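You operate a simulated robot arm through the tools that you are given. There is no shell and no other tool. Be economical: measure what you need, move in short steps, check, and stop when the job is done.

Carry out the task below with a simulated robot arm. There is one attempt and no reset: what you move stays moved.

TASK
Take the green bar on the top of the wooden table and put it away on the middle of the long steel tray. Put one of the yellow sweets from the top of the wooden table on the right end of the long bench. Take the blue cloth pad and leave it on the upper left shelf under the wash bench. Take the cream cloth pad on the floor of the big open carton and put it away on the middle of the long bench. Fetch the white tub from the top of the long steel table and set it on the shelf of the long steel table. Put the green sweet from the top of the long steel table on the white white-edged foil square. Lift the flour bin lid open. The order is free.

The check looks at the end state, three seconds after you hand in, the way a careful person would. Anything else that was tipped, shoved, dropped, spilled or broken makes it a failure. Lids that push on must go on centred and level and be pressed home; caps that screw on are set level and turned clockwise until they are tight. Flat cloth is picked up by pressing the open fingertips on it (5 to 10 N) and closing them slowly along it; thin cloth reads only 2 to 8 mm in the jaws.

THE ROBOT
A 7-joint arm with a two-finger parallel gripper on a trunk, on a base that drives. Base frame: it is fixed to the floor where the robot stands at the start and does not move with it; the origin is under the middle of the robot, x ahead of it, y to its left, z up; the surface under the hand at the start is at about z = 0.85. Units: m, degrees, N and s.
With the tool pointing down near the work surface it reaches from about 0.28 to 0.72 m from the robot's upright axis, wherever it stands. Its first joint turns from -166.0 to 166.0 degrees. Places, roughly: blue cloth pad (7x5x4 cm) [-0.5, 1.6, 0.9]; cream cloth pad (7x5x4 cm) [-2, 1.4, 0.9]; flour bin lid [-0.2, -2.4, 0.9]; green bar (4x11x3 cm) [0.6, -0.1, 0.9]; green sweet (5x4x3 cm) [-2.8, -8.2, 0.9]; middle of the long bench [-0.4, 1.5, 0.9]; middle of the long steel tray (54x22 cm) [-1.48, 1.38, 0.86]; right end of the long bench [0.5, 1.5, 0.9]; shelf of the long steel table [-2.3, -8.2, 0.3]; upper left shelf under the wash bench [-2.7, 2.7, 0.4]; white tub [-2, -8.5, 1]; white-edged foil square (6x6x1 cm) [-2.6, -8.4, 0.9]; yellow sweet (4x4x3 cm) [0.5, 0.1, 0.9]. Payload 1.57 kg.
The TCP is the grasp point between the finger pads, 0.03 m short of the fingertips. In the tool frame z runs along the fingers and y along their closing line. Largest opening 0.08 m; finger width 0.017, thickness 0.012; the body of the gripper, 0.04 by 0.082 m, starts 0.08 m behind the TCP.
Orientation is told as [roll, pitch, yaw] about the base's x, y, z axes, in that order, counted from this pose: with the fingers straight down and closing along the base's y, the tool's x points along the base's -x, its y along +y and its z along -z.

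THE INTERFACE
- The arm moves only by the tool servo_tool. Its argument "series" is a list of rows, each a list of 7 numbers: the turn, a rotation vector about the tool's x, y, z in units of 8 degrees (1.0 is 8 degrees), then the shift along the tool's x, y, z in units of 30 mm (1.0 is 30 mm), then the closure in counts, from 0 (fully open) to 255 (shut). In form: [[rx, ry, rz, x, y, z, fingers], ...]. A call has 1 to 12 rows; each row shifts and turns the commanded pose from where the row before left it, along the tool's axes as they then stand. A call with a number of a shift or a turn outside -1 to 1 is refused whole. Rows are played at 5 a second. More than 0.05 m and 8.6 degrees between two rows, or a gripper value outside its range, and nothing of the call is played. A pose out of reach is approached as far as the arm can. The call stops where the force on the tool passes 40 N (or 10 N more than at its start, if that is more) or the arm is blocked; 0.2 s more then pass. Each finger travels about 0.072 m/s and halts on what it meets, pressing with about 23 N; the grip force reading is that of the motor and also rises with nothing between the fingers. The clock runs only during rows and for 0.2 s after the last one: add rows that do not move to give the fingers time. The reply holds the time, the measured pose of the TCP, the force on the tool along the base axes, the opening and the grip force, in the units named above and with some noise, with the torque about the TCP (base axes, N m) and any sound that the robot's microphone picked up.
- Cameras (640 x 400 px; columns grow to the right, rows downward): "scene" is now at [-0.0007, 0.1333, 1.5818]; the picture's right is [-0.06, -1.00, 0.00], its down [-0.72, 0.05, -0.69] and it looks along [0.69, -0.04, -0.72] (base axes); focal length 279 px, centre (320, 200). "wrist" rides on the gripper at [0.072, -0.007, -0.122] in the tool frame; the picture's right is [0.09, 1.00, 0.00], its down [-0.84, 0.08, -0.54] and it looks along [-0.54, 0.05, 0.84] (tool axes); focal length 238 px, centre (320, 200). There is no depth. A picture from a camera that has moved, and an enlarged one, comes with that camera's place and axes in the base frame and with its lens.
- snapshot(camera): a new picture of that camera. The clock stands still meanwhile.
- move_column(by): slides the trunk up (or, below 0, down) by that many m; the arm and the scene camera ride with it, the base frame stays. It gives what a move gives, with no picture.
- roll_base(legs): drives the robot by 1 to 6 legs, each [ahead, left, turn to the left] in m, m and degrees, along the robot's own axes; the way and the turn of a leg run together, so that a leg with both is an arc; at most 1.5 m and 180 degrees a leg. The arm and the cameras ride along, it lands a little off, and it stops where it bumps. It gives what a move gives.
- pan_tilt(pan, tilt): turns the head with the scene camera to pan (to the left, within 86 degrees either way) and tilt (down, from -29 to 69), counted from straight ahead of the robot. It gives what a move gives.
- zoom(camera, box): a new picture of the part [left, top, right, bottom] of that camera's present view, enlarged. The clock stands still meanwhile.
- sign_off(): hands the job in; it is judged then, once.

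Work in short steps. Places have to be worked out from the pictures, the camera data and where the tool is seen: move nearer, look again, correct. Check each grasp and each placing, and mend what went wrong. You have 196 turns and 174 pictures in all, those below and enlarged ones among them. Open the gripper and draw the arm clear of the work before you hand the job in, unless the task says otherwise; then end with one line.

The tools are called by a JSON object that holds its "method" and its "body". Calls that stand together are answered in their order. servo_tool: Moves the arm, as the interface text tells. Its arguments: {"type":"object","properties":{"series":{"type":"array"}},"required":["series"]} The other tools are called the same way: move_column (by) slides the trunk up or down; roll_base (legs) drives the base; pan_tilt (pan, tilt) turns the head that bears the scene camera; snapshot (camera) takes a picture; zoom (camera, box) takes an enlarged picture of a part of a camera's view; sign_off () hands the job in.

At the start:

```text
clock: 0.0
tcp_pos: [0.4443, 0.0067, 1.1519]
tool_rot: [0.0, 0.0, 0.0]
force: [-0.3, 0.5, -0.3]
torque: [0.02, 0.0, -0.04]
gripper_width: 0.0801
grip_force: 0.0
trunk travel left (down, up): [-0.4, 0.08]
robot x, y, heading: [0.0, 0.0015, -0.0]
head pan, tilt: [-3.6, 46.5]
```

scene: 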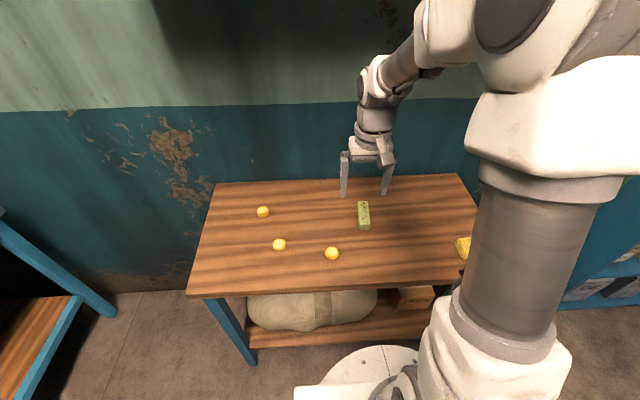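
wrist: 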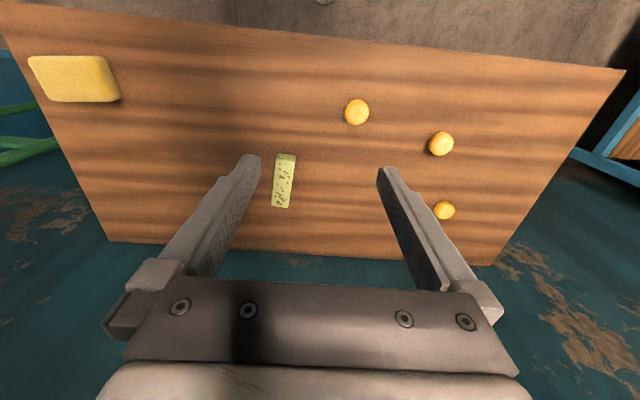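

The bar is seen at about (0.597, -0.05), turned about -4°. I move above it and check.

{"method": "servo_tool", "body": {"series": [[0, 0, 0, -0.85, -0.317, 0.8, 0], [0, 0, 0, -0.85, -0.317, 0.8, 0], [0, 0, 0, -0.85, -0.317, 0.8, 0], [0, 0, 0, -0.85, -0.317, 0.8, 0], [0, 0, 0, -0.85, -0.317, 0.8, 0], [0, 0, 0, -0.85, -0.317, 0.8, 0], [0, 0, 0.5, 0, 0, 0, 0], [0, 0, 0, 0, 0, 0, 0]]}}

{"method": "snapshot", "body": {"camera": "wrist"}}

```text
clock: 1.8
tcp_pos: [0.5988, -0.052, 1.0078]
tool_rot: [-0.1, 0.0, -4.1]
force: [-0.1, -1.0, -1.1]
torque: [-0.01, 0.0, -0.02]
gripper_width: 0.0801
grip_force: 0.0
trunk travel left (down, up): [-0.4, 0.08]
robot x, y, heading: [0.0005, 0.0035, 0.2]
head pan, tilt: [-3.6, 46.5]
```

```text
171 pictures are left
camera wrist: at [0.5252, -0.0505, 1.1306], right [-0.02, 1.0, 0.0], down [0.84, 0.02, 0.54], along [0.54, 0.01, -0.84], focal length 238 px, centre (320, 200)
```

wrist: 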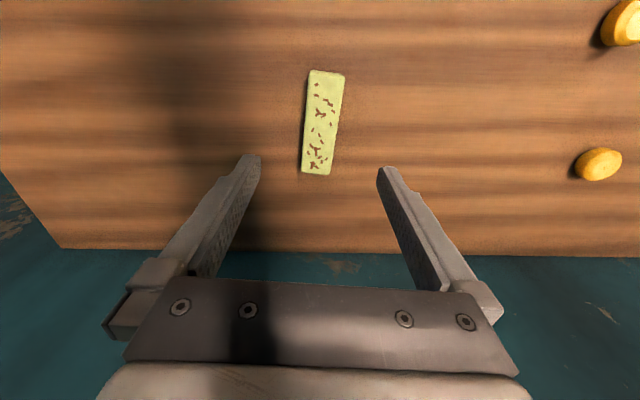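

The bar is centred under the fingers. I go down to TCP z≈0.886 and close.

{"method": "servo_tool", "body": {"series": [[0, 0, 0, 0, 0.1, 0.8, 0], [0, 0, 0, 0, 0, 0.8, 0], [0, 0, 0, 0, 0, 0.8, 0], [0, 0, 0, 0, 0, 0.8, 0], [0, 0, 0, 0, 0, 0.6, 0], [0, 0, 0, 0, 0, 0.2, 0], [0, 0, 0, 0, 0, 0, 0], [0, 0, 0, 0, 0, 0, 130], [0, 0, 0, 0, 0, 0, 255], [0, 0, 0, 0, 0, 0, 255], [0, 0, 0, 0, 0, 0, 255], [0, 0, 0, 0, 0, 0, 255]]}}

```text
clock: 4.4
tcp_pos: [0.5998, -0.0464, 0.8885]
tool_rot: [0.0, 0.1, -3.9]
force: [0.0, -0.2, -0.1]
torque: [-0.05, -0.05, -0.02]
gripper_width: 0.0345
grip_force: 23.1
trunk travel left (down, up): [-0.4, 0.08]
robot x, y, heading: [-0.0005, 0.0018, -0.1]
head pan, tilt: [-3.6, 46.5]
```

Gripped at 34 mm. I lift and pull back, then look left for the way to the bench.

{"method": "servo_tool", "body": {"series": [[0, 0, 0, 0, 0, -1, 255], [0, 0, 0, 0, 0, -1, 255], [0, 0, 0, 0, 0, -1, 255], [0, 0, 0, 0, 0, -1, 255], [0, 0, 0, 1, 0, -1, 255], [0, 0, 0, 1, 0, -1, 255], [0, 0, 0, 1, 0, -1, 255], [0, 0, 0, 1, 0, 0, 255], [0, 0, 0, 1, 0, 0, 255], [0, 0, 0, 1, 0, 0, 255], [0, 0, 0, 1, 0, 0, 255]]}}

{"method": "pan_tilt", "body": {"pan": 80, "tilt": 25}}

{"method": "snapshot", "body": {"camera": "scene"}}

```text
clock: 6.8
tcp_pos: [0.3885, -0.0337, 1.0974]
tool_rot: [0.0, 0.0, -4.0]
force: [-0.2, 0.4, -1.9]
torque: [0.0, -0.03, 0.01]
gripper_width: 0.0345
grip_force: 22.9
trunk travel left (down, up): [-0.4, 0.08]
robot x, y, heading: [0.0002, 0.0006, 0.2]
head pan, tilt: [-3.6, 46.5]
```

```text
clock: 8.4
tcp_pos: [0.3893, -0.0322, 1.097]
tool_rot: [0.0, -0.1, -4.0]
force: [-0.3, -0.2, -0.9]
torque: [0.02, 0.0, 0.06]
gripper_width: 0.0343
grip_force: 23.2
trunk travel left (down, up): [-0.4, 0.08]
robot x, y, heading: [-0.002, -0.0006, -0.2]
head pan, tilt: [80.0, 25.0]
```

```text
170 pictures are left
camera scene: at [-0.0646, 0.2291, 1.6144], right [0.98, -0.17, 0.0], down [-0.07, -0.42, -0.91], along [0.16, 0.89, -0.42], focal length 279 px, centre (320, 200)
```

scene: 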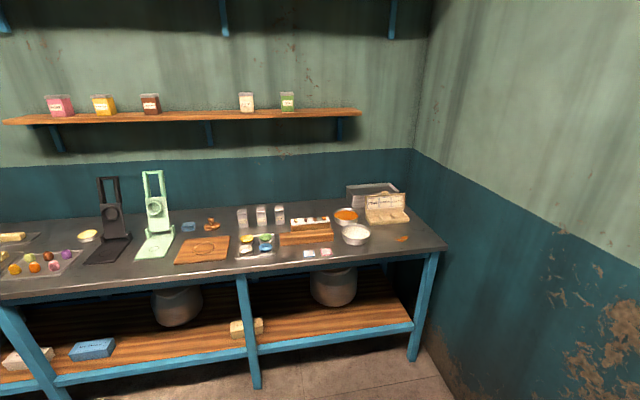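

The bench front edge is at y≈1.2. I turn the base left 90° and look along the bench.

{"method": "roll_base", "body": {"legs": [[-0.2, 0, 0], [0, 0, 90]]}}

{"method": "pan_tilt", "body": {"pan": 50, "tilt": 25}}

{"method": "snapshot", "body": {"camera": "scene"}}

{"method": "pan_tilt", "body": {"pan": 0, "tilt": 30}}

{"method": "snapshot", "body": {"camera": "scene"}}

```text
clock: 15.4
tcp_pos: [-0.1616, 0.3889, 1.0975]
tool_rot: [0.0, -0.1, 84.8]
force: [-0.4, 0.0, -0.5]
torque: [-0.01, -0.04, -0.01]
gripper_width: 0.0346
grip_force: 23.5
trunk travel left (down, up): [-0.4, 0.08]
robot x, y, heading: [-0.2022, -0.0007, 88.8]
head pan, tilt: [80.0, 25.0]
```

```text
clock: 16.3
tcp_pos: [-0.1592, 0.3886, 1.0983]
tool_rot: [0.0, 0.0, 84.7]
force: [-0.5, -0.3, -1.0]
torque: [0.02, -0.02, 0.01]
gripper_width: 0.0345
grip_force: 22.7
trunk travel left (down, up): [-0.4, 0.08]
robot x, y, heading: [-0.2003, -0.0013, 88.7]
head pan, tilt: [50.0, 25.0]
```

```text
169 pictures are left
camera scene: at [-0.4135, -0.0174, 1.6144], right [0.66, 0.75, 0.0], down [0.32, -0.28, -0.91], along [-0.68, 0.6, -0.42], focal length 279 px, centre (320, 200)
```

scene: 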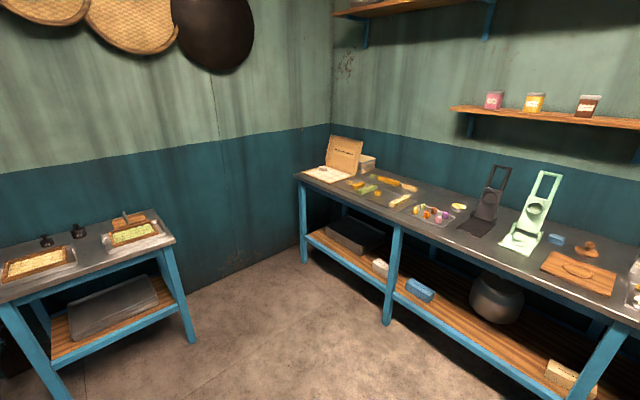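

```text
clock: 17.5
tcp_pos: [-0.1609, 0.3884, 1.098]
tool_rot: [-0.2, -0.1, 84.7]
force: [0.4, 0.0, -1.0]
torque: [0.01, -0.01, 0.0]
gripper_width: 0.0342
grip_force: 22.9
trunk travel left (down, up): [-0.4, 0.08]
robot x, y, heading: [-0.2053, -0.0017, 89.0]
head pan, tilt: [0.0, 30.0]
```

```text
168 pictures are left
camera scene: at [-0.3423, 0.0123, 1.6065], right [1.0, -0.02, 0.0], down [-0.01, -0.5, -0.87], along [0.02, 0.87, -0.5], focal length 279 px, centre (320, 200)
```

scene: 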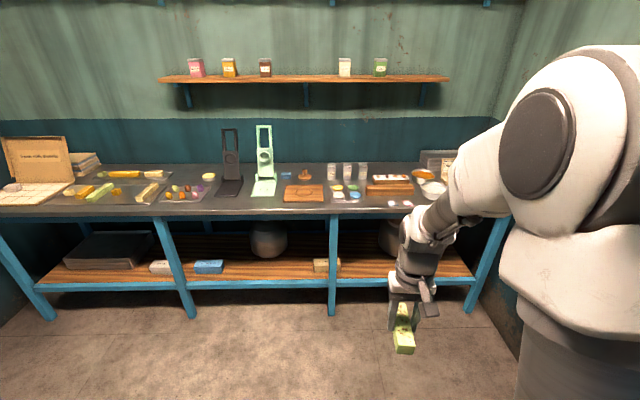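

The bench spans x≈-2.2…0.65; the tray is on its left half. I drive ahead, then strafe left to the tray.

{"method": "roll_base", "body": {"legs": [[0.72, 0, 1], [0, 1.25, 0]]}}

{"method": "pan_tilt", "body": {"pan": 0, "tilt": 45}}

{"method": "snapshot", "body": {"camera": "scene"}}

{"method": "snapshot", "body": {"camera": "wrist"}}

```text
clock: 31.8
tcp_pos: [-1.395, 1.1162, 1.0972]
tool_rot: [-0.1, 0.0, 86.5]
force: [0.2, 0.9, -2.5]
torque: [-0.01, 0.01, 0.0]
gripper_width: 0.0344
grip_force: 23.2
trunk travel left (down, up): [-0.4, 0.08]
robot x, y, heading: [-1.4218, 0.7256, 90.6]
head pan, tilt: [0.0, 30.0]
```

```text
clock: 32.5
tcp_pos: [-1.3949, 1.1154, 1.0979]
tool_rot: [0.1, 0.0, 86.6]
force: [0.2, -1.2, -0.9]
torque: [0.0, 0.0, 0.03]
gripper_width: 0.0345
grip_force: 22.9
trunk travel left (down, up): [-0.4, 0.08]
robot x, y, heading: [-1.4249, 0.7254, 90.4]
head pan, tilt: [0.0, 45.0]
```

```text
167 pictures are left
camera scene: at [-1.5649, 0.7249, 1.5839], right [1.0, 0.01, 0.0], down [0.01, -0.71, -0.71], along [-0.01, 0.71, -0.71], focal length 279 px, centre (320, 200)
```

scene: 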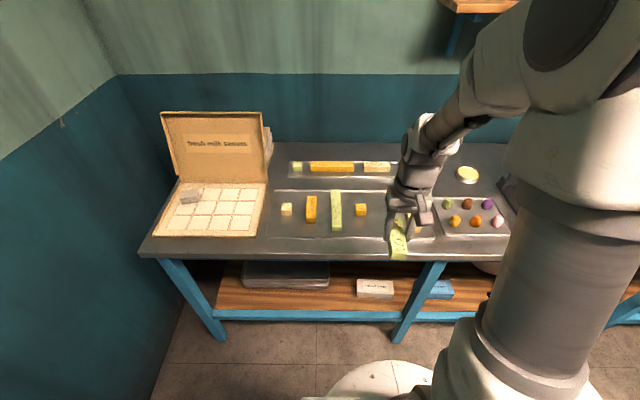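

```text
166 pictures are left
camera wrist: at [-1.3936, 1.0456, 1.2207], right [-1.0, -0.03, 0.0], down [-0.03, 0.84, 0.54], along [-0.02, 0.54, -0.84], focal length 238 px, centre (320, 200)
```

wrist: 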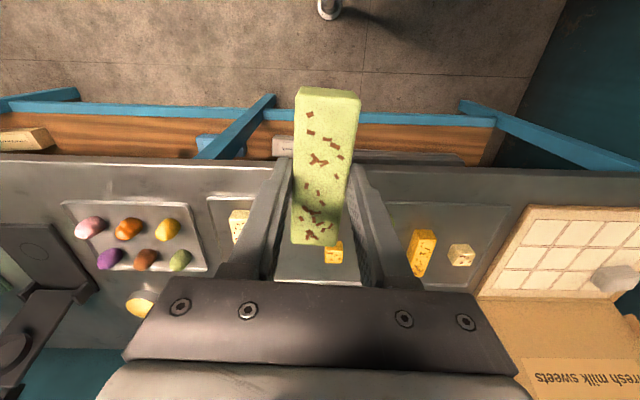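

The tray already has pieces; the arm hides part of it. I shift the arm right for a clear view.

{"method": "servo_tool", "body": {"series": [[0, 0, 0, 0, -1, 0, 255], [0, 0, 0, 0, -1, 0, 255], [0, 0, 0, 0, -1, 0, 255], [0, 0, 0, 0, -1, 0, 255], [0, 0, 0, 0, -1, 0, 255], [0, 0, 0, 0, -1, 0, 255], [0, 0, 0, 0, -1, 0, 255]]}}

{"method": "zoom", "body": {"camera": "scene", "box": [240, 120, 480, 270]}}

```text
clock: 34.1
tcp_pos: [-1.1854, 1.1043, 1.0982]
tool_rot: [0.0, 0.0, 86.5]
force: [-0.3, 0.1, -1.3]
torque: [0.0, -0.03, -0.01]
gripper_width: 0.0343
grip_force: 22.9
trunk travel left (down, up): [-0.4, 0.08]
robot x, y, heading: [-1.4266, 0.7285, 90.5]
head pan, tilt: [0.0, 45.0]
```

```text
2.67 times, centred on (360, 195) of scene
camera zoom: at [-1.5647, 0.7249, 1.5839], right [1.0, 0.01, 0.0], down [0.01, -0.71, -0.71], along [-0.01, 0.71, -0.71], focal length 743 px, centre (213, 213)
```

zoom: 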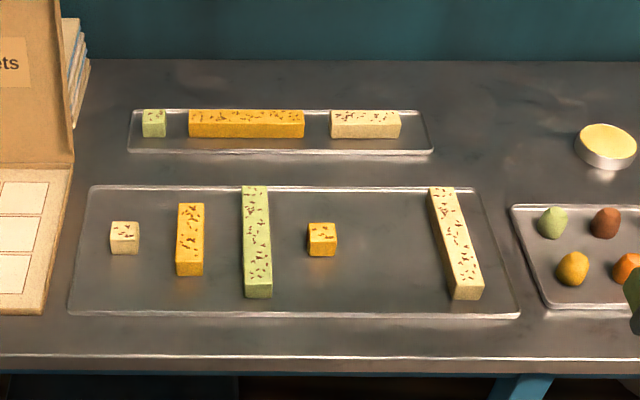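

The tray's centre line is occupied by a long bar and a cube; nearest free spot is just right/front of the orange cube, about (-1.39, 1.355). I hover there and look with the wrist camera.

{"method": "servo_tool", "body": {"series": [[0, 0, -0.44, 0, 0, 0, 255], [0, 0, 0, -0.9, 0.76, 0.2, 255], [0, 0, 0, -0.9, 0.76, 0.2, 255], [0, 0, 0, -0.9, 0.76, 0.2, 255], [0, 0, 0, -0.9, 0.76, 0.2, 255], [0, 0, 0, -0.9, 0.76, 0.2, 255], [0, 0, 0, -0.9, 0.76, 0.3, 255], [0, 0, 0, -0.9, 0.76, 0.3, 255], [0, 0, 0, -0.9, 0.76, 0.4, 255], [0, 0, 0, -1, 0.75, 0.4, 255], [0, 0, 0, 0, 0, 0, 255]]}}

{"method": "snapshot", "body": {"camera": "wrist"}}

{"method": "zoom", "body": {"camera": "scene", "box": [240, 120, 480, 270]}}

```text
clock: 36.5
tcp_pos: [-1.3936, 1.35, 1.028]
tool_rot: [0.1, 0.0, 89.9]
force: [-0.3, 0.2, -1.7]
torque: [-0.03, 0.01, 0.0]
gripper_width: 0.0345
grip_force: 22.7
trunk travel left (down, up): [-0.4, 0.08]
robot x, y, heading: [-1.4217, 0.7246, 90.3]
head pan, tilt: [0.0, 45.0]
```

```text
164 pictures are left
camera wrist: at [-1.3872, 1.28, 1.1503], right [-1.0, -0.09, 0.0], down [-0.08, 0.84, 0.54], along [-0.05, 0.54, -0.84], focal length 238 px, centre (320, 200)
```

wrist: 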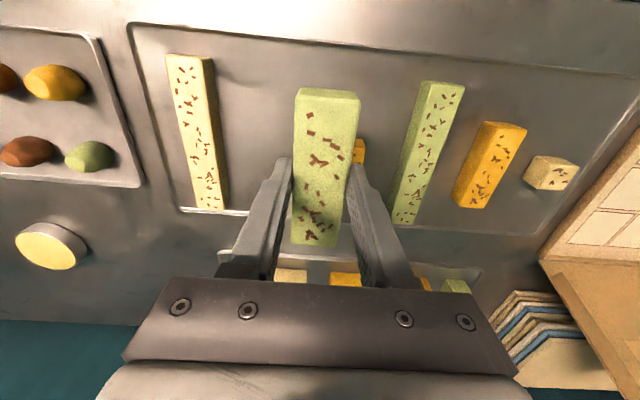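

```text
2.67 times, centred on (360, 195) of scene
camera zoom: at [-1.565, 0.7251, 1.5838], right [1.0, 0.01, 0.0], down [0.01, -0.71, -0.71], along [-0.01, 0.71, -0.71], focal length 743 px, centre (213, 213)
```

zoom: 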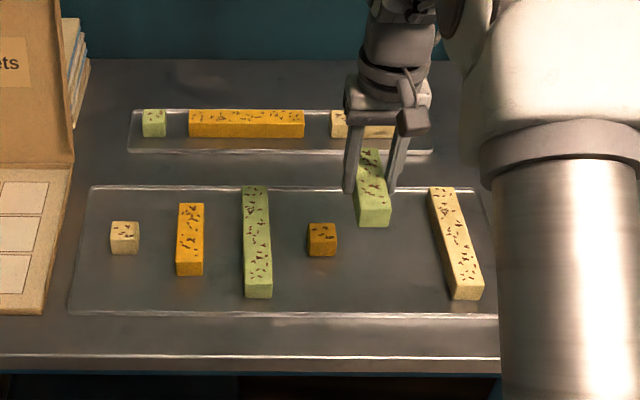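

Clearance to the cube is small, so I shift 3 mm right and go down gently, watching for contact.

{"method": "servo_tool", "body": {"series": [[0, 0, 0, 0, -0.12, 0.8, 255], [0, 0, 0, 0, 0, 0.8, 255], [0, 0, 0, 0, 0, 0.8, 255], [0, 0, 0, 0, 0, 0.8, 255], [0, 0, 0, 0, 0, 0.8, 255], [0, 0, 0, 0, 0, 0.3, 255], [0, 0, 0, 0, 0, 0, 255]]}}

{"method": "zoom", "body": {"camera": "scene", "box": [280, 150, 440, 250]}}

```text
clock: 38.1
tcp_pos: [-1.3874, 1.3508, 0.8989]
tool_rot: [0.0, -0.4, 89.9]
force: [0.4, -0.3, 19.4]
torque: [0.03, 0.0, 0.0]
gripper_width: 0.0348
grip_force: 23.0
trunk travel left (down, up): [-0.4, 0.08]
robot x, y, heading: [-1.4257, 0.7243, 90.6]
head pan, tilt: [0.0, 45.0]
```

```text
4.00 times, centred on (360, 200) of scene
camera zoom: at [-1.565, 0.723, 1.5841], right [1.0, 0.01, 0.0], down [0.01, -0.71, -0.71], along [-0.01, 0.71, -0.71], focal length 1115 px, centre (160, 200)
```

zoom: 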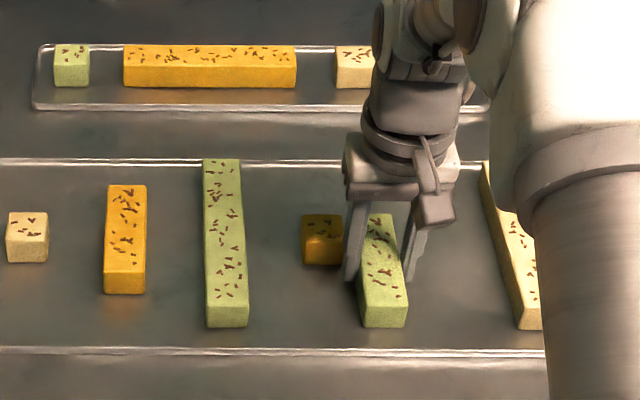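

In contact (19 N). I open just a little (≈6 mm each side), then lift straight up.

{"method": "servo_tool", "body": {"series": [[0, 0, 0, 0, 0, 0, 110], [0, 0, 0, 0, 0, 0, 110], [0, 0, 0, 0, 0, -0.5, 110], [0, 0, 0, 0, 0, -1, 110], [0, 0, 0, 0, 0, -1, 110], [0, 0, 0, 0, 0, -1, 110], [0, 0, 0, 0, 0, -1, 110], [0, 0, 0, 0.5, 0, -1, 60], [0, 0, 0, 1, 0, 0, 0], [0, 0, 0, 1, 0, 0, 0]]}}

{"method": "zoom", "body": {"camera": "scene", "box": [240, 120, 480, 270]}}

```text
clock: 40.3
tcp_pos: [-1.3863, 1.2758, 1.061]
tool_rot: [0.0, 0.0, 90.1]
force: [0.1, -0.4, -0.5]
torque: [0.0, 0.01, -0.01]
gripper_width: 0.0799
grip_force: 0.1
trunk travel left (down, up): [-0.4, 0.08]
robot x, y, heading: [-1.4251, 0.7281, 90.7]
head pan, tilt: [0.0, 45.0]
```

```text
2.67 times, centred on (360, 195) of scene
camera zoom: at [-1.5649, 0.7246, 1.5838], right [1.0, 0.01, 0.0], down [0.01, -0.71, -0.71], along [-0.01, 0.71, -0.71], focal length 743 px, centre (213, 213)
```

zoom: 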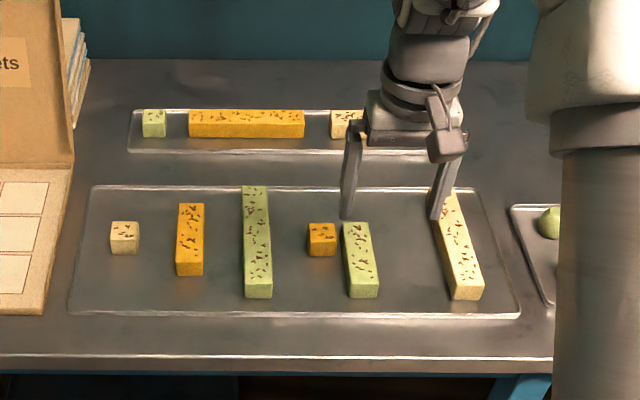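

Bar placed well. Now I look at the carton for the cream pad.

{"method": "zoom", "body": {"camera": "scene", "box": [140, 100, 300, 250]}}

```text
2.67 times, centred on (220, 175) of scene
camera zoom: at [-1.5649, 0.7246, 1.5838], right [1.0, 0.01, 0.0], down [0.01, -0.71, -0.71], along [-0.01, 0.71, -0.71], focal length 743 px, centre (587, 267)
```

zoom: 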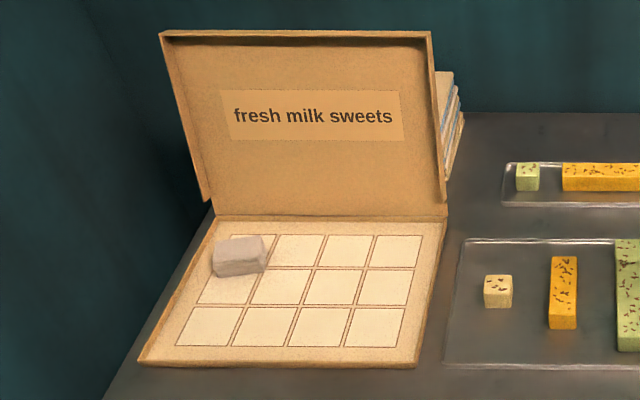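

The pad lies at about (-2.04, 1.43). I move the base left and a little ahead to reach it.

{"method": "roll_base", "body": {"legs": [[0, 0.43, 0], [0.08, 0, 0]]}}

{"method": "snapshot", "body": {"camera": "wrist"}}

{"method": "snapshot", "body": {"camera": "scene"}}

```text
clock: 44.9
tcp_pos: [-1.8288, 1.3516, 1.0602]
tool_rot: [0.0, 0.1, 90.3]
force: [-0.1, -0.1, 0.1]
torque: [0.02, 0.02, -0.01]
gripper_width: 0.0797
grip_force: 0.0
trunk travel left (down, up): [-0.4, 0.08]
robot x, y, heading: [-1.8646, 0.7961, 91.0]
head pan, tilt: [0.0, 45.0]
```

```text
159 pictures are left
camera wrist: at [-1.8233, 1.2807, 1.1835], right [-1.0, -0.1, 0.0], down [-0.08, 0.84, 0.54], along [-0.05, 0.54, -0.84], focal length 238 px, centre (320, 200)
```

wrist: 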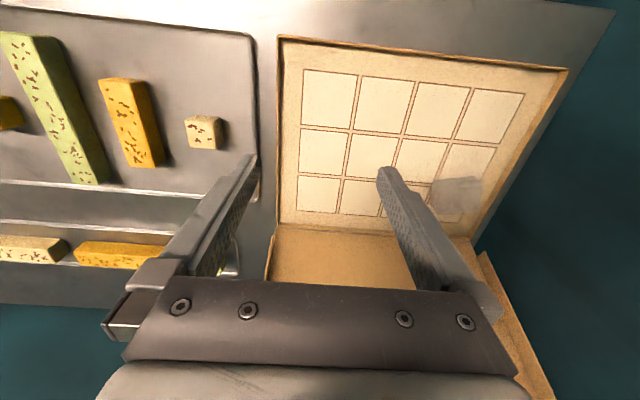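

```text
158 pictures are left
camera scene: at [-2.0054, 0.7984, 1.5838], right [1.0, 0.01, 0.0], down [0.01, -0.71, -0.71], along [-0.01, 0.71, -0.71], focal length 279 px, centre (320, 200)
```

scene: 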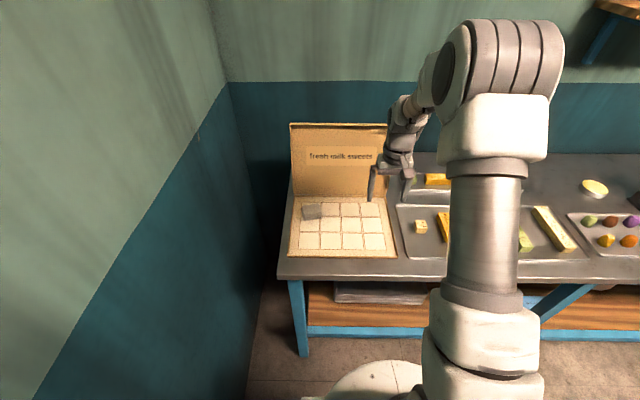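

I zoom on the pad for its orientation.

{"method": "zoom", "body": {"camera": "scene", "box": [280, 180, 360, 230]}}

```text
8.00 times, centred on (320, 205) of scene
camera zoom: at [-2.0054, 0.7984, 1.5838], right [1.0, 0.01, 0.0], down [0.01, -0.71, -0.71], along [-0.01, 0.71, -0.71], focal length 2229 px, centre (320, 160)
```

zoom: 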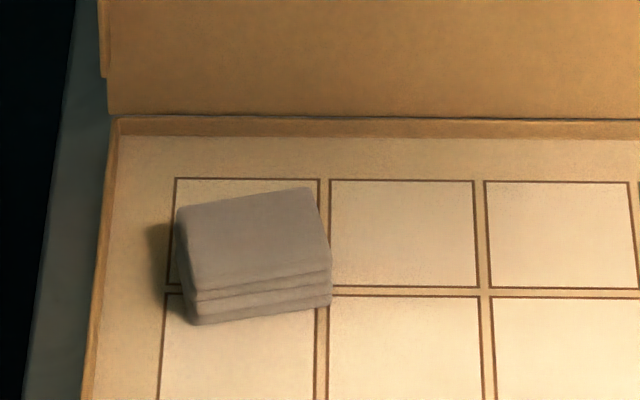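

Pad centre (-2.042, 1.444), long side yawed about +10°. I move above and turn the tool to yaw 10°.

{"method": "servo_tool", "body": {"series": [[0, 0, 0, -0.385, 0.888, 0, 0], [0, 0, 0, -0.385, 0.888, 0, 0], [0, 0, 0, -0.385, 0.888, 0, 0], [0, 0, 0, -0.385, 0.888, 0, 0], [0, 0, 0, -0.385, 0.888, 0, 0], [0, 0, 0, -0.385, 0.888, 0, 0], [0, 0, 0, -0.385, 0.888, 0, 0], [0, 0, 0, -0.385, 0.888, 0, 0]]}}

{"method": "servo_tool", "body": {"series": [[0, 0, 1, 0, 0, 0, 0], [0, 0, 1, 0, 0, 0, 0], [0, 0, 1, 0, 0, 0, 0], [0, 0, 1, 0, 0, 0, 0], [0, 0, 1, 0, 0, 0, 0], [0, 0, 1, 0, 0, 0, 0], [0, 0, 1, 0, 0, 0, 0], [0, 0, 1, 0, 0, 0, 0], [0, 0, 1, 0, 0, 0, 0], [0, 0, 1, 0, 0, 0, 0], [0, 0, 0, 0, 0, 0, 0]]}}

{"method": "snapshot", "body": {"camera": "wrist"}}

```text
clock: 46.7
tcp_pos: [-2.0429, 1.4406, 1.0608]
tool_rot: [0.0, 0.1, 90.3]
force: [-0.2, -0.1, 2.1]
torque: [-0.02, -0.04, 0.02]
gripper_width: 0.0799
grip_force: 0.1
trunk travel left (down, up): [-0.4, 0.08]
robot x, y, heading: [-1.8627, 0.8014, 90.7]
head pan, tilt: [0.0, 45.0]
```

```text
clock: 49.1
tcp_pos: [-2.0436, 1.4428, 1.0612]
tool_rot: [0.0, 0.1, 10.1]
force: [0.9, 0.1, -0.7]
torque: [0.04, -0.01, 0.0]
gripper_width: 0.0801
grip_force: 0.1
trunk travel left (down, up): [-0.4, 0.08]
robot x, y, heading: [-1.8651, 0.8007, 90.7]
head pan, tilt: [0.0, 45.0]
```

```text
156 pictures are left
camera wrist: at [-2.1134, 1.425, 1.1832], right [-0.27, 0.96, 0.0], down [0.81, 0.22, 0.54], along [0.52, 0.14, -0.84], focal length 238 px, centre (320, 200)
```

wrist: 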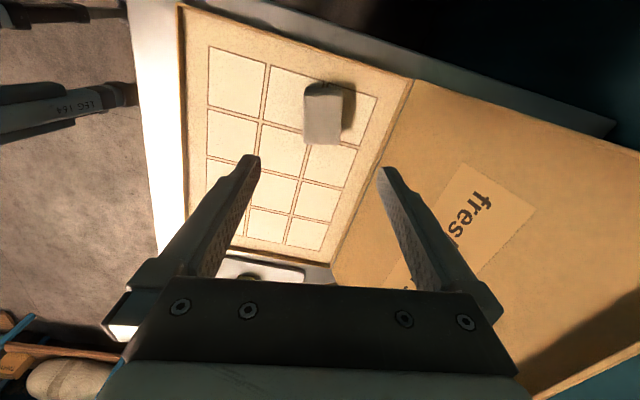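

Aligned. I go down to TCP z≈0.893 and close.

{"method": "servo_tool", "body": {"series": [[0, 0, 0, 0.1, 0.05, 0.9, 0], [0, 0, 0, 0, 0, 0.9, 0], [0, 0, 0, 0, 0, 0.9, 0], [0, 0, 0, 0, 0, 0.9, 0], [0, 0, 0, 0, 0, 0.9, 0], [0, 0, 0, 0, 0, 0.7, 0], [0, 0, 0, 0, 0, 0.3, 0], [0, 0, 0, 0, 0, 0, 100], [0, 0, 0, 0, 0, 0, 255], [0, 0, 0, 0, 0, 0, 255], [0, 0, 0, 0, 0, 0, 255], [0, 0, 0, 0, 0, 0, 255]]}}

```text
clock: 51.7
tcp_pos: [-2.0459, 1.4419, 0.896]
tool_rot: [0.0, -0.1, 10.3]
force: [0.0, -0.4, 0.0]
torque: [0.0, 0.0, 0.06]
gripper_width: 0.0453
grip_force: 23.1
trunk travel left (down, up): [-0.4, 0.08]
robot x, y, heading: [-1.867, 0.8025, 90.9]
head pan, tilt: [0.0, 45.0]
```

Gripped (45 mm). I lift straight up and retract.

{"method": "servo_tool", "body": {"series": [[0, 0, 0, 0, 0, -1, 255], [0, 0, 0, 0, 0, -1, 255], [0, 0, 0, 0, 0, -1, 255], [0, 0, 0, 0, 0, -1, 255], [0, 0, 0, 0, 0, -1, 255], [0, 0, 0, 0, 0, -1, 255], [0, 0, 0, 0, 0, -1, 255], [0, 0, 0, -0.8, -1, 0, 255], [0, 0, 0, -0.8, -1, 0, 255], [0, 0, 0, -0.8, -1, 0, 255], [0, 0, 0, -0.8, -1, 0, 255], [0, 0, 0, -0.8, -1, 0, 255]]}}

{"method": "snapshot", "body": {"camera": "wrist"}}

```text
clock: 54.3
tcp_pos: [-1.899, 1.3164, 1.1064]
tool_rot: [0.0, -0.1, 10.3]
force: [0.4, 0.6, -0.2]
torque: [-0.03, 0.0, -0.02]
gripper_width: 0.045
grip_force: 22.6
trunk travel left (down, up): [-0.4, 0.08]
robot x, y, heading: [-1.8632, 0.8037, 91.0]
head pan, tilt: [0.0, 45.0]
```

```text
155 pictures are left
camera wrist: at [-1.9703, 1.3005, 1.2287], right [-0.27, 0.96, 0.0], down [0.81, 0.23, 0.54], along [0.52, 0.15, -0.84], focal length 238 px, centre (320, 200)
```

wrist: 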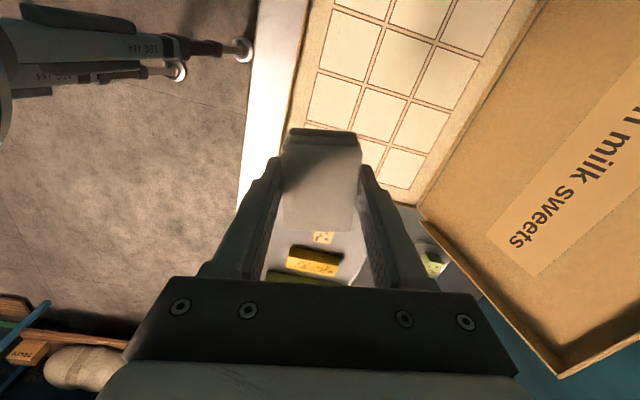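

Pad held. I back off slightly and strafe right to the middle of the bench.

{"method": "roll_base", "body": {"legs": [[-0.12, 0, -1], [0, -1.35, 0]]}}

{"method": "snapshot", "body": {"camera": "scene"}}

```text
clock: 65.9
tcp_pos: [-0.5131, 1.2064, 1.1067]
tool_rot: [0.1, 0.0, 10.0]
force: [0.2, -0.8, -0.1]
torque: [0.03, -0.01, -0.02]
gripper_width: 0.0452
grip_force: 22.6
trunk travel left (down, up): [-0.4, 0.08]
robot x, y, heading: [-0.4809, 0.687, 90.5]
head pan, tilt: [0.0, 45.0]
```

```text
154 pictures are left
camera scene: at [-0.6207, 0.686, 1.5838], right [1.0, 0.01, 0.0], down [0.01, -0.71, -0.71], along [-0.01, 0.71, -0.71], focal length 279 px, centre (320, 200)
```

scene: 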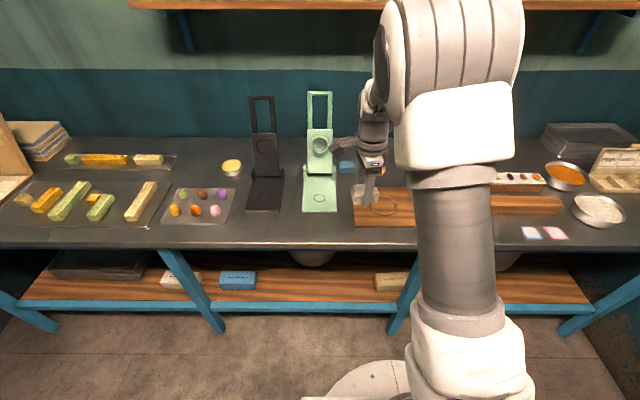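

The arm hides the target spot; I shift it left and up to see.

{"method": "servo_tool", "body": {"series": [[0, 0, 0, 1, 0, -0.5, 255], [0, 0, 0, 1, 0, -0.5, 255], [0, 0, 0, 1, 0, -0.5, 255], [0, 0, 0, 1, 0, -0.5, 255], [0, 0, 0, 1, 0, 0, 255], [0, 0, 0, 1, 0, 0, 255], [0, 0, 0, 1, 0, 0, 255], [0, 0, 0, 1, 0, 0, 255], [0, 0, 0, 1, 0, 0, 255], [0, 0, 0, 1, -0.5, 0, 255]]}}

{"method": "snapshot", "body": {"camera": "scene"}}

{"method": "snapshot", "body": {"camera": "wrist"}}

```text
clock: 68.1
tcp_pos: [-0.8071, 1.141, 1.1655]
tool_rot: [-0.1, 0.0, 9.9]
force: [0.3, 0.0, -0.6]
torque: [0.0, 0.0, 0.01]
gripper_width: 0.0452
grip_force: 22.6
trunk travel left (down, up): [-0.4, 0.08]
robot x, y, heading: [-0.4776, 0.6893, 90.5]
head pan, tilt: [0.0, 45.0]
```

```text
153 pictures are left
camera scene: at [-0.6209, 0.686, 1.5838], right [1.0, 0.01, 0.0], down [0.01, -0.71, -0.71], along [-0.01, 0.71, -0.71], focal length 279 px, centre (320, 200)
```

scene: 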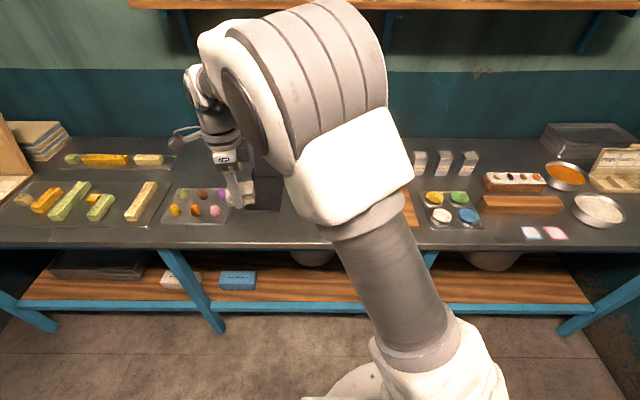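

```text
152 pictures are left
camera wrist: at [-0.8771, 1.1241, 1.2875], right [-0.26, 0.96, 0.0], down [0.81, 0.22, 0.54], along [0.52, 0.14, -0.84], focal length 238 px, centre (320, 200)
```

wrist: 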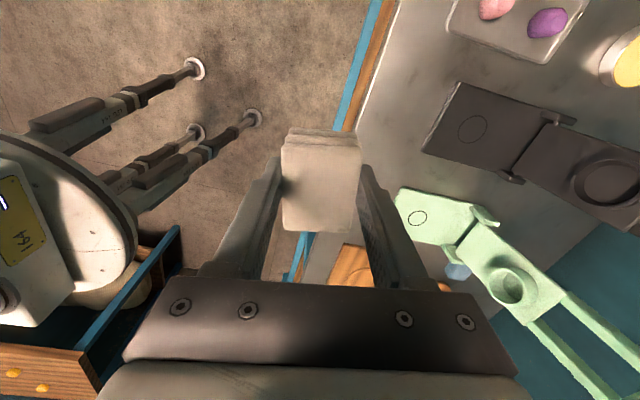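

I swing the arm to the right instead.

{"method": "servo_tool", "body": {"series": [[0, 0, 0, -1, 0, 0, 255], [0, 0, 0, -1, 0, 0, 255], [0, 0, 0, -1, 0, 0, 255], [0, 0, 0, -1, 0, 0, 255], [0, 0, 0, -1, 0, 0, 255], [0, 0, 0, -1, 0, 0, 255], [0, 0, 0, -1, 0, 0, 255], [0, 0, 0, -1, 0, 0, 255], [0, 0, 0, -1, 0, 0, 255], [0, 0, 0, -1, 0, 0, 255], [0, 0, 0, -1, 0, 0, 255], [0, 0, 0, -1, 0, 0, 255]]}}

{"method": "servo_tool", "body": {"series": [[0, 0, 0, -1, -0.1, 0, 255], [0, 0, 0, -1, -0.1, 0, 255], [0, 0, 0, -1, -0.1, 0, 255], [0, 0, 0, -1, -0.1, 0, 255], [0, 0, 0, -1, -0.1, 0, 255], [0, 0, 0, -1, -0.1, 0, 255], [0, 0, 0, -1, -0.3, 0, 255], [0, 0, 0, -1, -0.3, 0, 255]]}}

{"method": "zoom", "body": {"camera": "scene", "box": [280, 120, 440, 245]}}

```text
clock: 70.7
tcp_pos: [-0.4509, 1.2037, 1.1661]
tool_rot: [0.0, 0.0, 10.0]
force: [0.3, 0.7, 0.1]
torque: [0.02, 0.0, 0.02]
gripper_width: 0.0451
grip_force: 22.9
trunk travel left (down, up): [-0.4, 0.08]
robot x, y, heading: [-0.4816, 0.687, 90.5]
head pan, tilt: [0.0, 45.0]
```

```text
clock: 72.5
tcp_pos: [-0.2085, 1.2078, 1.1645]
tool_rot: [0.0, 0.0, 9.9]
force: [-0.4, 0.1, 0.1]
torque: [0.02, 0.0, 0.0]
gripper_width: 0.045
grip_force: 23.3
trunk travel left (down, up): [-0.4, 0.08]
robot x, y, heading: [-0.477, 0.6831, 90.5]
head pan, tilt: [0.0, 45.0]
```

```text
3.20 times, centred on (360, 182) of scene
camera zoom: at [-0.6205, 0.686, 1.5839], right [1.0, 0.01, 0.0], down [0.01, -0.71, -0.71], along [-0.01, 0.71, -0.71], focal length 892 px, centre (192, 256)
```

zoom: 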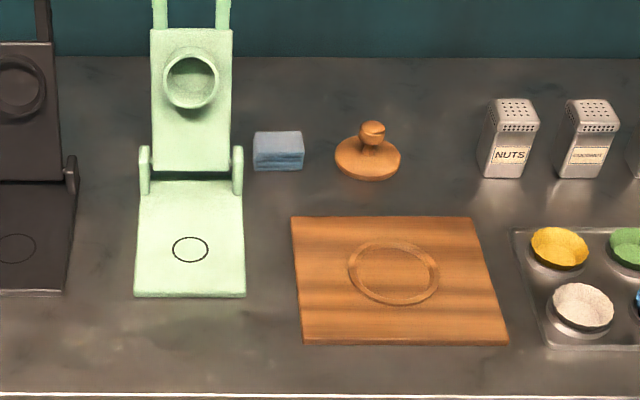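

The free spot nearest (-0.4,1.5) is between stamp and NUTS shaker, about (-0.325, 1.545). I check floor clearance before moving nearer.

{"method": "roll_base", "body": {"legs": [[0.1, -0.1, -0.5]]}}

{"method": "pan_tilt", "body": {"pan": 0, "tilt": 69}}

{"method": "snapshot", "body": {"camera": "scene"}}

```text
clock: 73.9
tcp_pos: [-0.105, 1.3027, 1.1658]
tool_rot: [0.0, 0.0, 9.4]
force: [0.1, -0.4, -0.5]
torque: [0.02, 0.0, -0.01]
gripper_width: 0.0449
grip_force: 23.3
trunk travel left (down, up): [-0.4, 0.08]
robot x, y, heading: [-0.3845, 0.7821, 90.0]
head pan, tilt: [0.0, 45.0]
```

```text
clock: 74.8
tcp_pos: [-0.1055, 1.3026, 1.1662]
tool_rot: [0.0, -0.1, 9.4]
force: [-0.8, 0.2, -0.5]
torque: [0.0, -0.04, 0.0]
gripper_width: 0.0451
grip_force: 23.0
trunk travel left (down, up): [-0.4, 0.08]
robot x, y, heading: [-0.3788, 0.7861, 89.9]
head pan, tilt: [0.0, 68.8]
```

```text
150 pictures are left
camera scene: at [-0.5227, 0.7602, 1.555], right [1.0, 0.0, 0.0], down [0.0, -0.93, -0.36], along [0.0, 0.36, -0.93], focal length 279 px, centre (320, 200)
```

scene: 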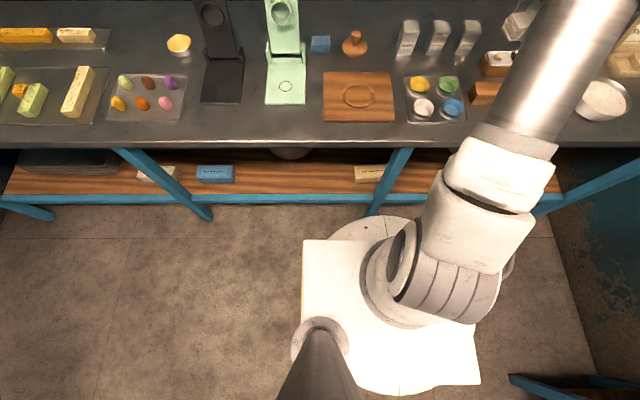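

Base front is only ~5 cm from the bench shelf, so I can creep only ~2.5 cm more. I do that, align in x, then reach with the arm.

{"method": "roll_base", "body": {"legs": [[0.025, -0.05, 0]]}}

{"method": "pan_tilt", "body": {"pan": -5, "tilt": 50}}

{"method": "servo_tool", "body": {"series": [[0, 0, 0.6, 0.8, 0.7, 0, 255], [0, 0, 0.57, 0.8, 0.7, 0, 255], [0, 0, 0, 0.8, 0.7, 0, 255], [0, 0, 0, 0.8, 0.7, 0, 255], [0, 0, 0, 0.8, 0.7, 0, 255], [0, 0, 0, 0.8, 0.7, 0, 255], [0, 0, 0, 0.8, 0.7, 0, 255], [0, 0, 0, 0.8, 0.7, 0, 255], [0, 0, 0, 0, 0, 0, 255]]}}

{"method": "snapshot", "body": {"camera": "scene"}}

{"method": "snapshot", "body": {"camera": "wrist"}}

```text
clock: 75.8
tcp_pos: [-0.0552, 1.3277, 1.1656]
tool_rot: [0.0, 0.0, 9.4]
force: [1.1, -0.1, -0.5]
torque: [0.02, 0.02, -0.02]
gripper_width: 0.0452
grip_force: 22.4
trunk travel left (down, up): [-0.4, 0.08]
robot x, y, heading: [-0.3341, 0.8093, 90.1]
head pan, tilt: [0.0, 68.8]
```

```text
clock: 76.6
tcp_pos: [-0.0558, 1.3287, 1.1663]
tool_rot: [-0.1, 0.0, 9.4]
force: [0.2, 0.0, -1.2]
torque: [-0.01, 0.0, 0.03]
gripper_width: 0.0452
grip_force: 23.3
trunk travel left (down, up): [-0.4, 0.08]
robot x, y, heading: [-0.3358, 0.8135, 89.8]
head pan, tilt: [-5.0, 50.0]
```

```text
clock: 78.6
tcp_pos: [-0.2548, 1.4892, 1.1655]
tool_rot: [0.1, 0.0, 0.0]
force: [-0.2, 0.3, -0.8]
torque: [-0.01, -0.03, 0.0]
gripper_width: 0.0451
grip_force: 23.3
trunk travel left (down, up): [-0.4, 0.08]
robot x, y, heading: [-0.3342, 0.8124, 89.8]
head pan, tilt: [-5.0, 50.0]
```

```text
149 pictures are left
camera scene: at [-0.467, 0.8058, 1.5769], right [1.0, -0.09, 0.0], down [-0.07, -0.76, -0.64], along [0.06, 0.64, -0.77], focal length 279 px, centre (320, 200)
```

scene: 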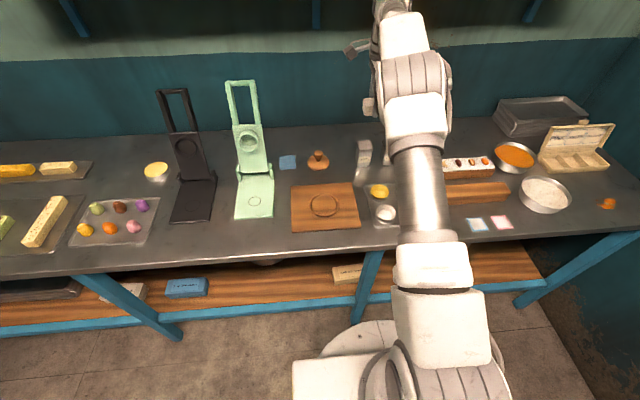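

```text
148 pictures are left
camera wrist: at [-0.3278, 1.4854, 1.288], right [-0.09, 1.0, 0.0], down [0.84, 0.08, 0.54], along [0.54, 0.05, -0.84], focal length 238 px, centre (320, 200)
```

wrist: 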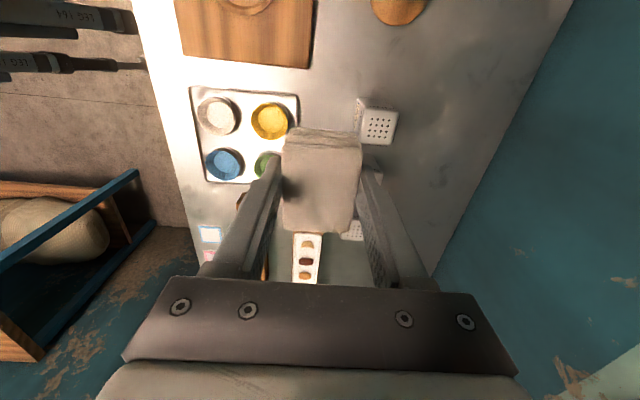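

I shift to (-0.317, 1.537) and descend partway, checking reach.

{"method": "servo_tool", "body": {"series": [[0, 0, 0, 0.7, 0.55, 0, 255], [0, 0, 0, 0.7, 0.55, 0, 255], [0, 0, 0, 0.67, 0.5, 0, 255], [0, 0, 0, 0, 0, 0.9, 255], [0, 0, 0, 0, 0, 0.9, 255], [0, 0, 0, 0, 0, 0.9, 255], [0, 0, 0, 0, 0, 0.9, 255], [0, 0, 0, 0, 0, 0.9, 255], [0, 0, 0, 0, 0, 0.9, 255], [0, 0, 0, 0, 0, 0, 255]]}}

{"method": "snapshot", "body": {"camera": "wrist"}}

{"method": "zoom", "body": {"camera": "scene", "box": [280, 100, 440, 225]}}

```text
clock: 80.8
tcp_pos: [-0.3126, 1.5103, 1.0019]
tool_rot: [0.1, 0.1, 0.0]
force: [-0.6, -0.1, -1.1]
torque: [-0.03, -0.01, 0.01]
gripper_width: 0.0449
grip_force: 22.4
out of reach, approached as far as the arm can: row 2, 3
trunk travel left (down, up): [-0.4, 0.08]
robot x, y, heading: [-0.331, 0.8113, 90.0]
head pan, tilt: [-5.0, 50.0]
```

```text
147 pictures are left
camera wrist: at [-0.3863, 1.5056, 1.1243], right [-0.09, 1.0, 0.0], down [0.84, 0.08, 0.54], along [0.54, 0.05, -0.84], focal length 238 px, centre (320, 200)
```

wrist: 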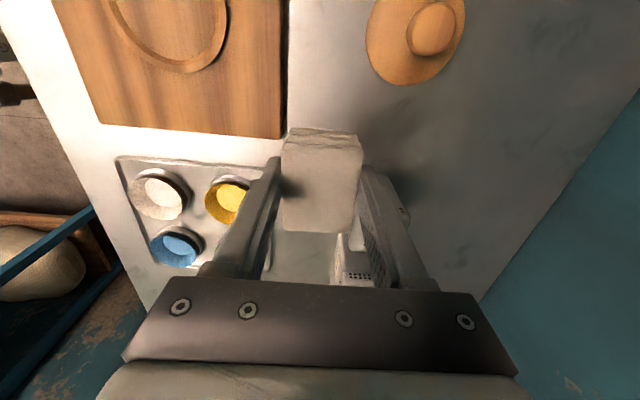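

```text
3.20 times, centred on (360, 162) of scene
camera zoom: at [-0.467, 0.8058, 1.5769], right [1.0, -0.09, 0.0], down [-0.07, -0.76, -0.64], along [0.06, 0.64, -0.77], focal length 892 px, centre (192, 320)
```

zoom: 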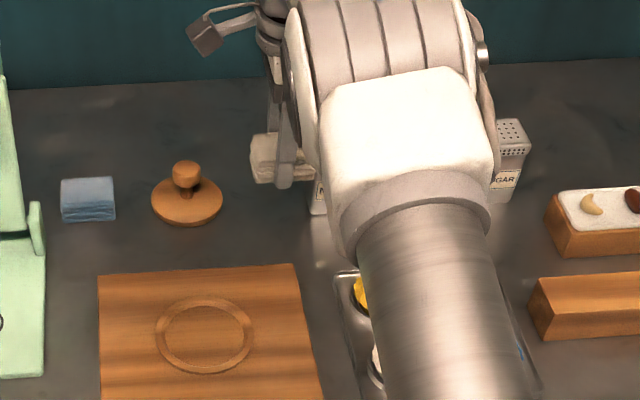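

At z=1.0 I retry pushing forward in y: I need about 1.53 to clear the board.

{"method": "servo_tool", "body": {"series": [[0, 0, 0, 0, 0.4, 0, 255], [0, 0, 0, 0, 0.4, 0, 255], [0, 0, 0, 0, 0, 0, 255]]}}

```text
clock: 81.6
tcp_pos: [-0.3125, 1.533, 0.9997]
tool_rot: [0.0, -0.1, 0.0]
force: [-0.3, 0.4, -0.6]
torque: [0.0, 0.01, 0.02]
gripper_width: 0.0452
grip_force: 22.8
trunk travel left (down, up): [-0.4, 0.08]
robot x, y, heading: [-0.3309, 0.8081, 89.9]
head pan, tilt: [-5.0, 50.0]
```

Reached 1.533. I descend gently until contact.

{"method": "servo_tool", "body": {"series": [[0, 0, 0, 0, 0, 0.8, 255], [0, 0, 0, 0, 0, 0.8, 255], [0, 0, 0, 0, 0, 0.8, 255], [0, 0, 0, 0, 0, 0.5, 255], [0, 0, 0, 0, 0, 0.4, 255], [0, 0, 0, 0, 0, 0.2, 255], [0, 0, 0, 0, 0, 0, 255]]}}

```text
clock: 83.2
tcp_pos: [-0.3145, 1.5261, 0.8954]
tool_rot: [0.0, 0.1, 0.0]
force: [0.2, 0.0, 0.1]
torque: [0.01, 0.0, 0.01]
gripper_width: 0.0451
grip_force: 22.9
out of reach, approached as far as the arm can: row 2, 4
trunk travel left (down, up): [-0.4, 0.08]
robot x, y, heading: [-0.3334, 0.8102, 89.9]
head pan, tilt: [-5.0, 50.0]
```

No contact yet; a bit further down.

{"method": "servo_tool", "body": {"series": [[0, 0, 0, 0, 0, 0.15, 255], [0, 0, 0, 0, 0, 0.15, 255], [0, 0, 0, 0, 0, 0, 255]]}}

{"method": "snapshot", "body": {"camera": "wrist"}}

```text
clock: 84.0
tcp_pos: [-0.3138, 1.5256, 0.8924]
tool_rot: [0.1, 0.0, -0.1]
force: [1.6, 0.2, 2.4]
torque: [-0.05, -0.03, 0.05]
gripper_width: 0.0454
grip_force: 22.7
out of reach, approached as far as the arm can: row 1
trunk travel left (down, up): [-0.4, 0.08]
robot x, y, heading: [-0.33, 0.8095, 90.0]
head pan, tilt: [-5.0, 50.0]
```

```text
145 pictures are left
camera wrist: at [-0.3866, 1.5211, 1.0149], right [-0.09, 1.0, 0.0], down [0.84, 0.08, 0.54], along [0.54, 0.05, -0.84], focal length 238 px, centre (320, 200)
```

wrist: 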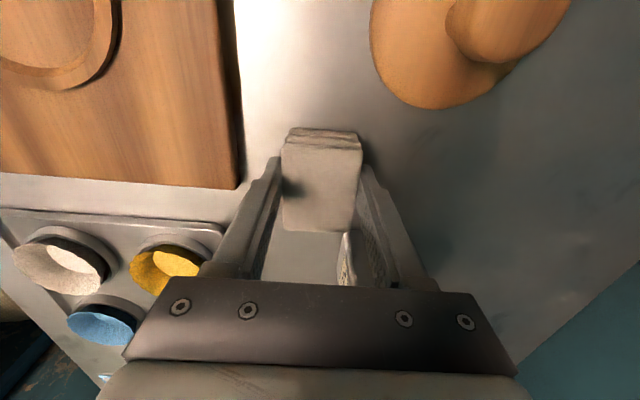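

Light contact; board clearance is good. I open slightly and lift straight up.

{"method": "servo_tool", "body": {"series": [[0, 0, 0, 0, 0, 0, 75], [0, 0, 0, 0, 0, 0, 75], [0, 0, 0, 0, 0, -0.5, 75], [0, 0, 0, 0, 0, -1, 75], [0, 0, 0, 0, 0, -1, 75], [0, 0, 0, 0, 0, -1, 75], [0, 0, 0, 0, 0, -1, 75], [0, 0, 0, 0, -0.5, -1, 0], [0, 0, 0, 0, -1, 0, 0]]}}

{"method": "snapshot", "body": {"camera": "wrist"}}

```text
clock: 86.0
tcp_pos: [-0.3144, 1.4795, 1.0577]
tool_rot: [0.0, 0.0, 0.2]
force: [0.0, 0.0, -0.3]
torque: [-0.01, 0.01, 0.03]
gripper_width: 0.08
grip_force: 0.0
trunk travel left (down, up): [-0.4, 0.08]
robot x, y, heading: [-0.33, 0.8093, 89.8]
head pan, tilt: [-5.0, 50.0]
```

```text
144 pictures are left
camera wrist: at [-0.3875, 1.4753, 1.1792], right [-0.09, 1.0, 0.0], down [0.84, 0.08, 0.54], along [0.54, 0.05, -0.84], focal length 238 px, centre (320, 200)
```

wrist: 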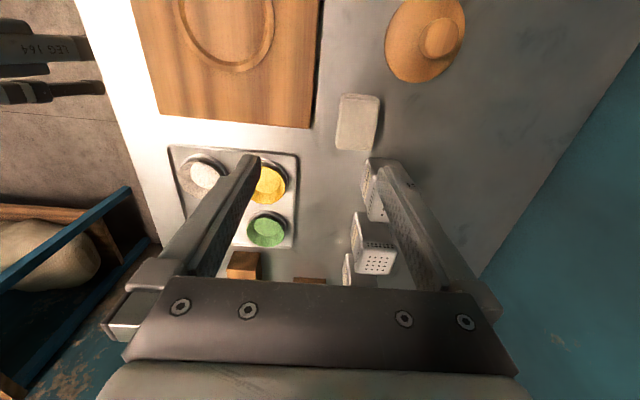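

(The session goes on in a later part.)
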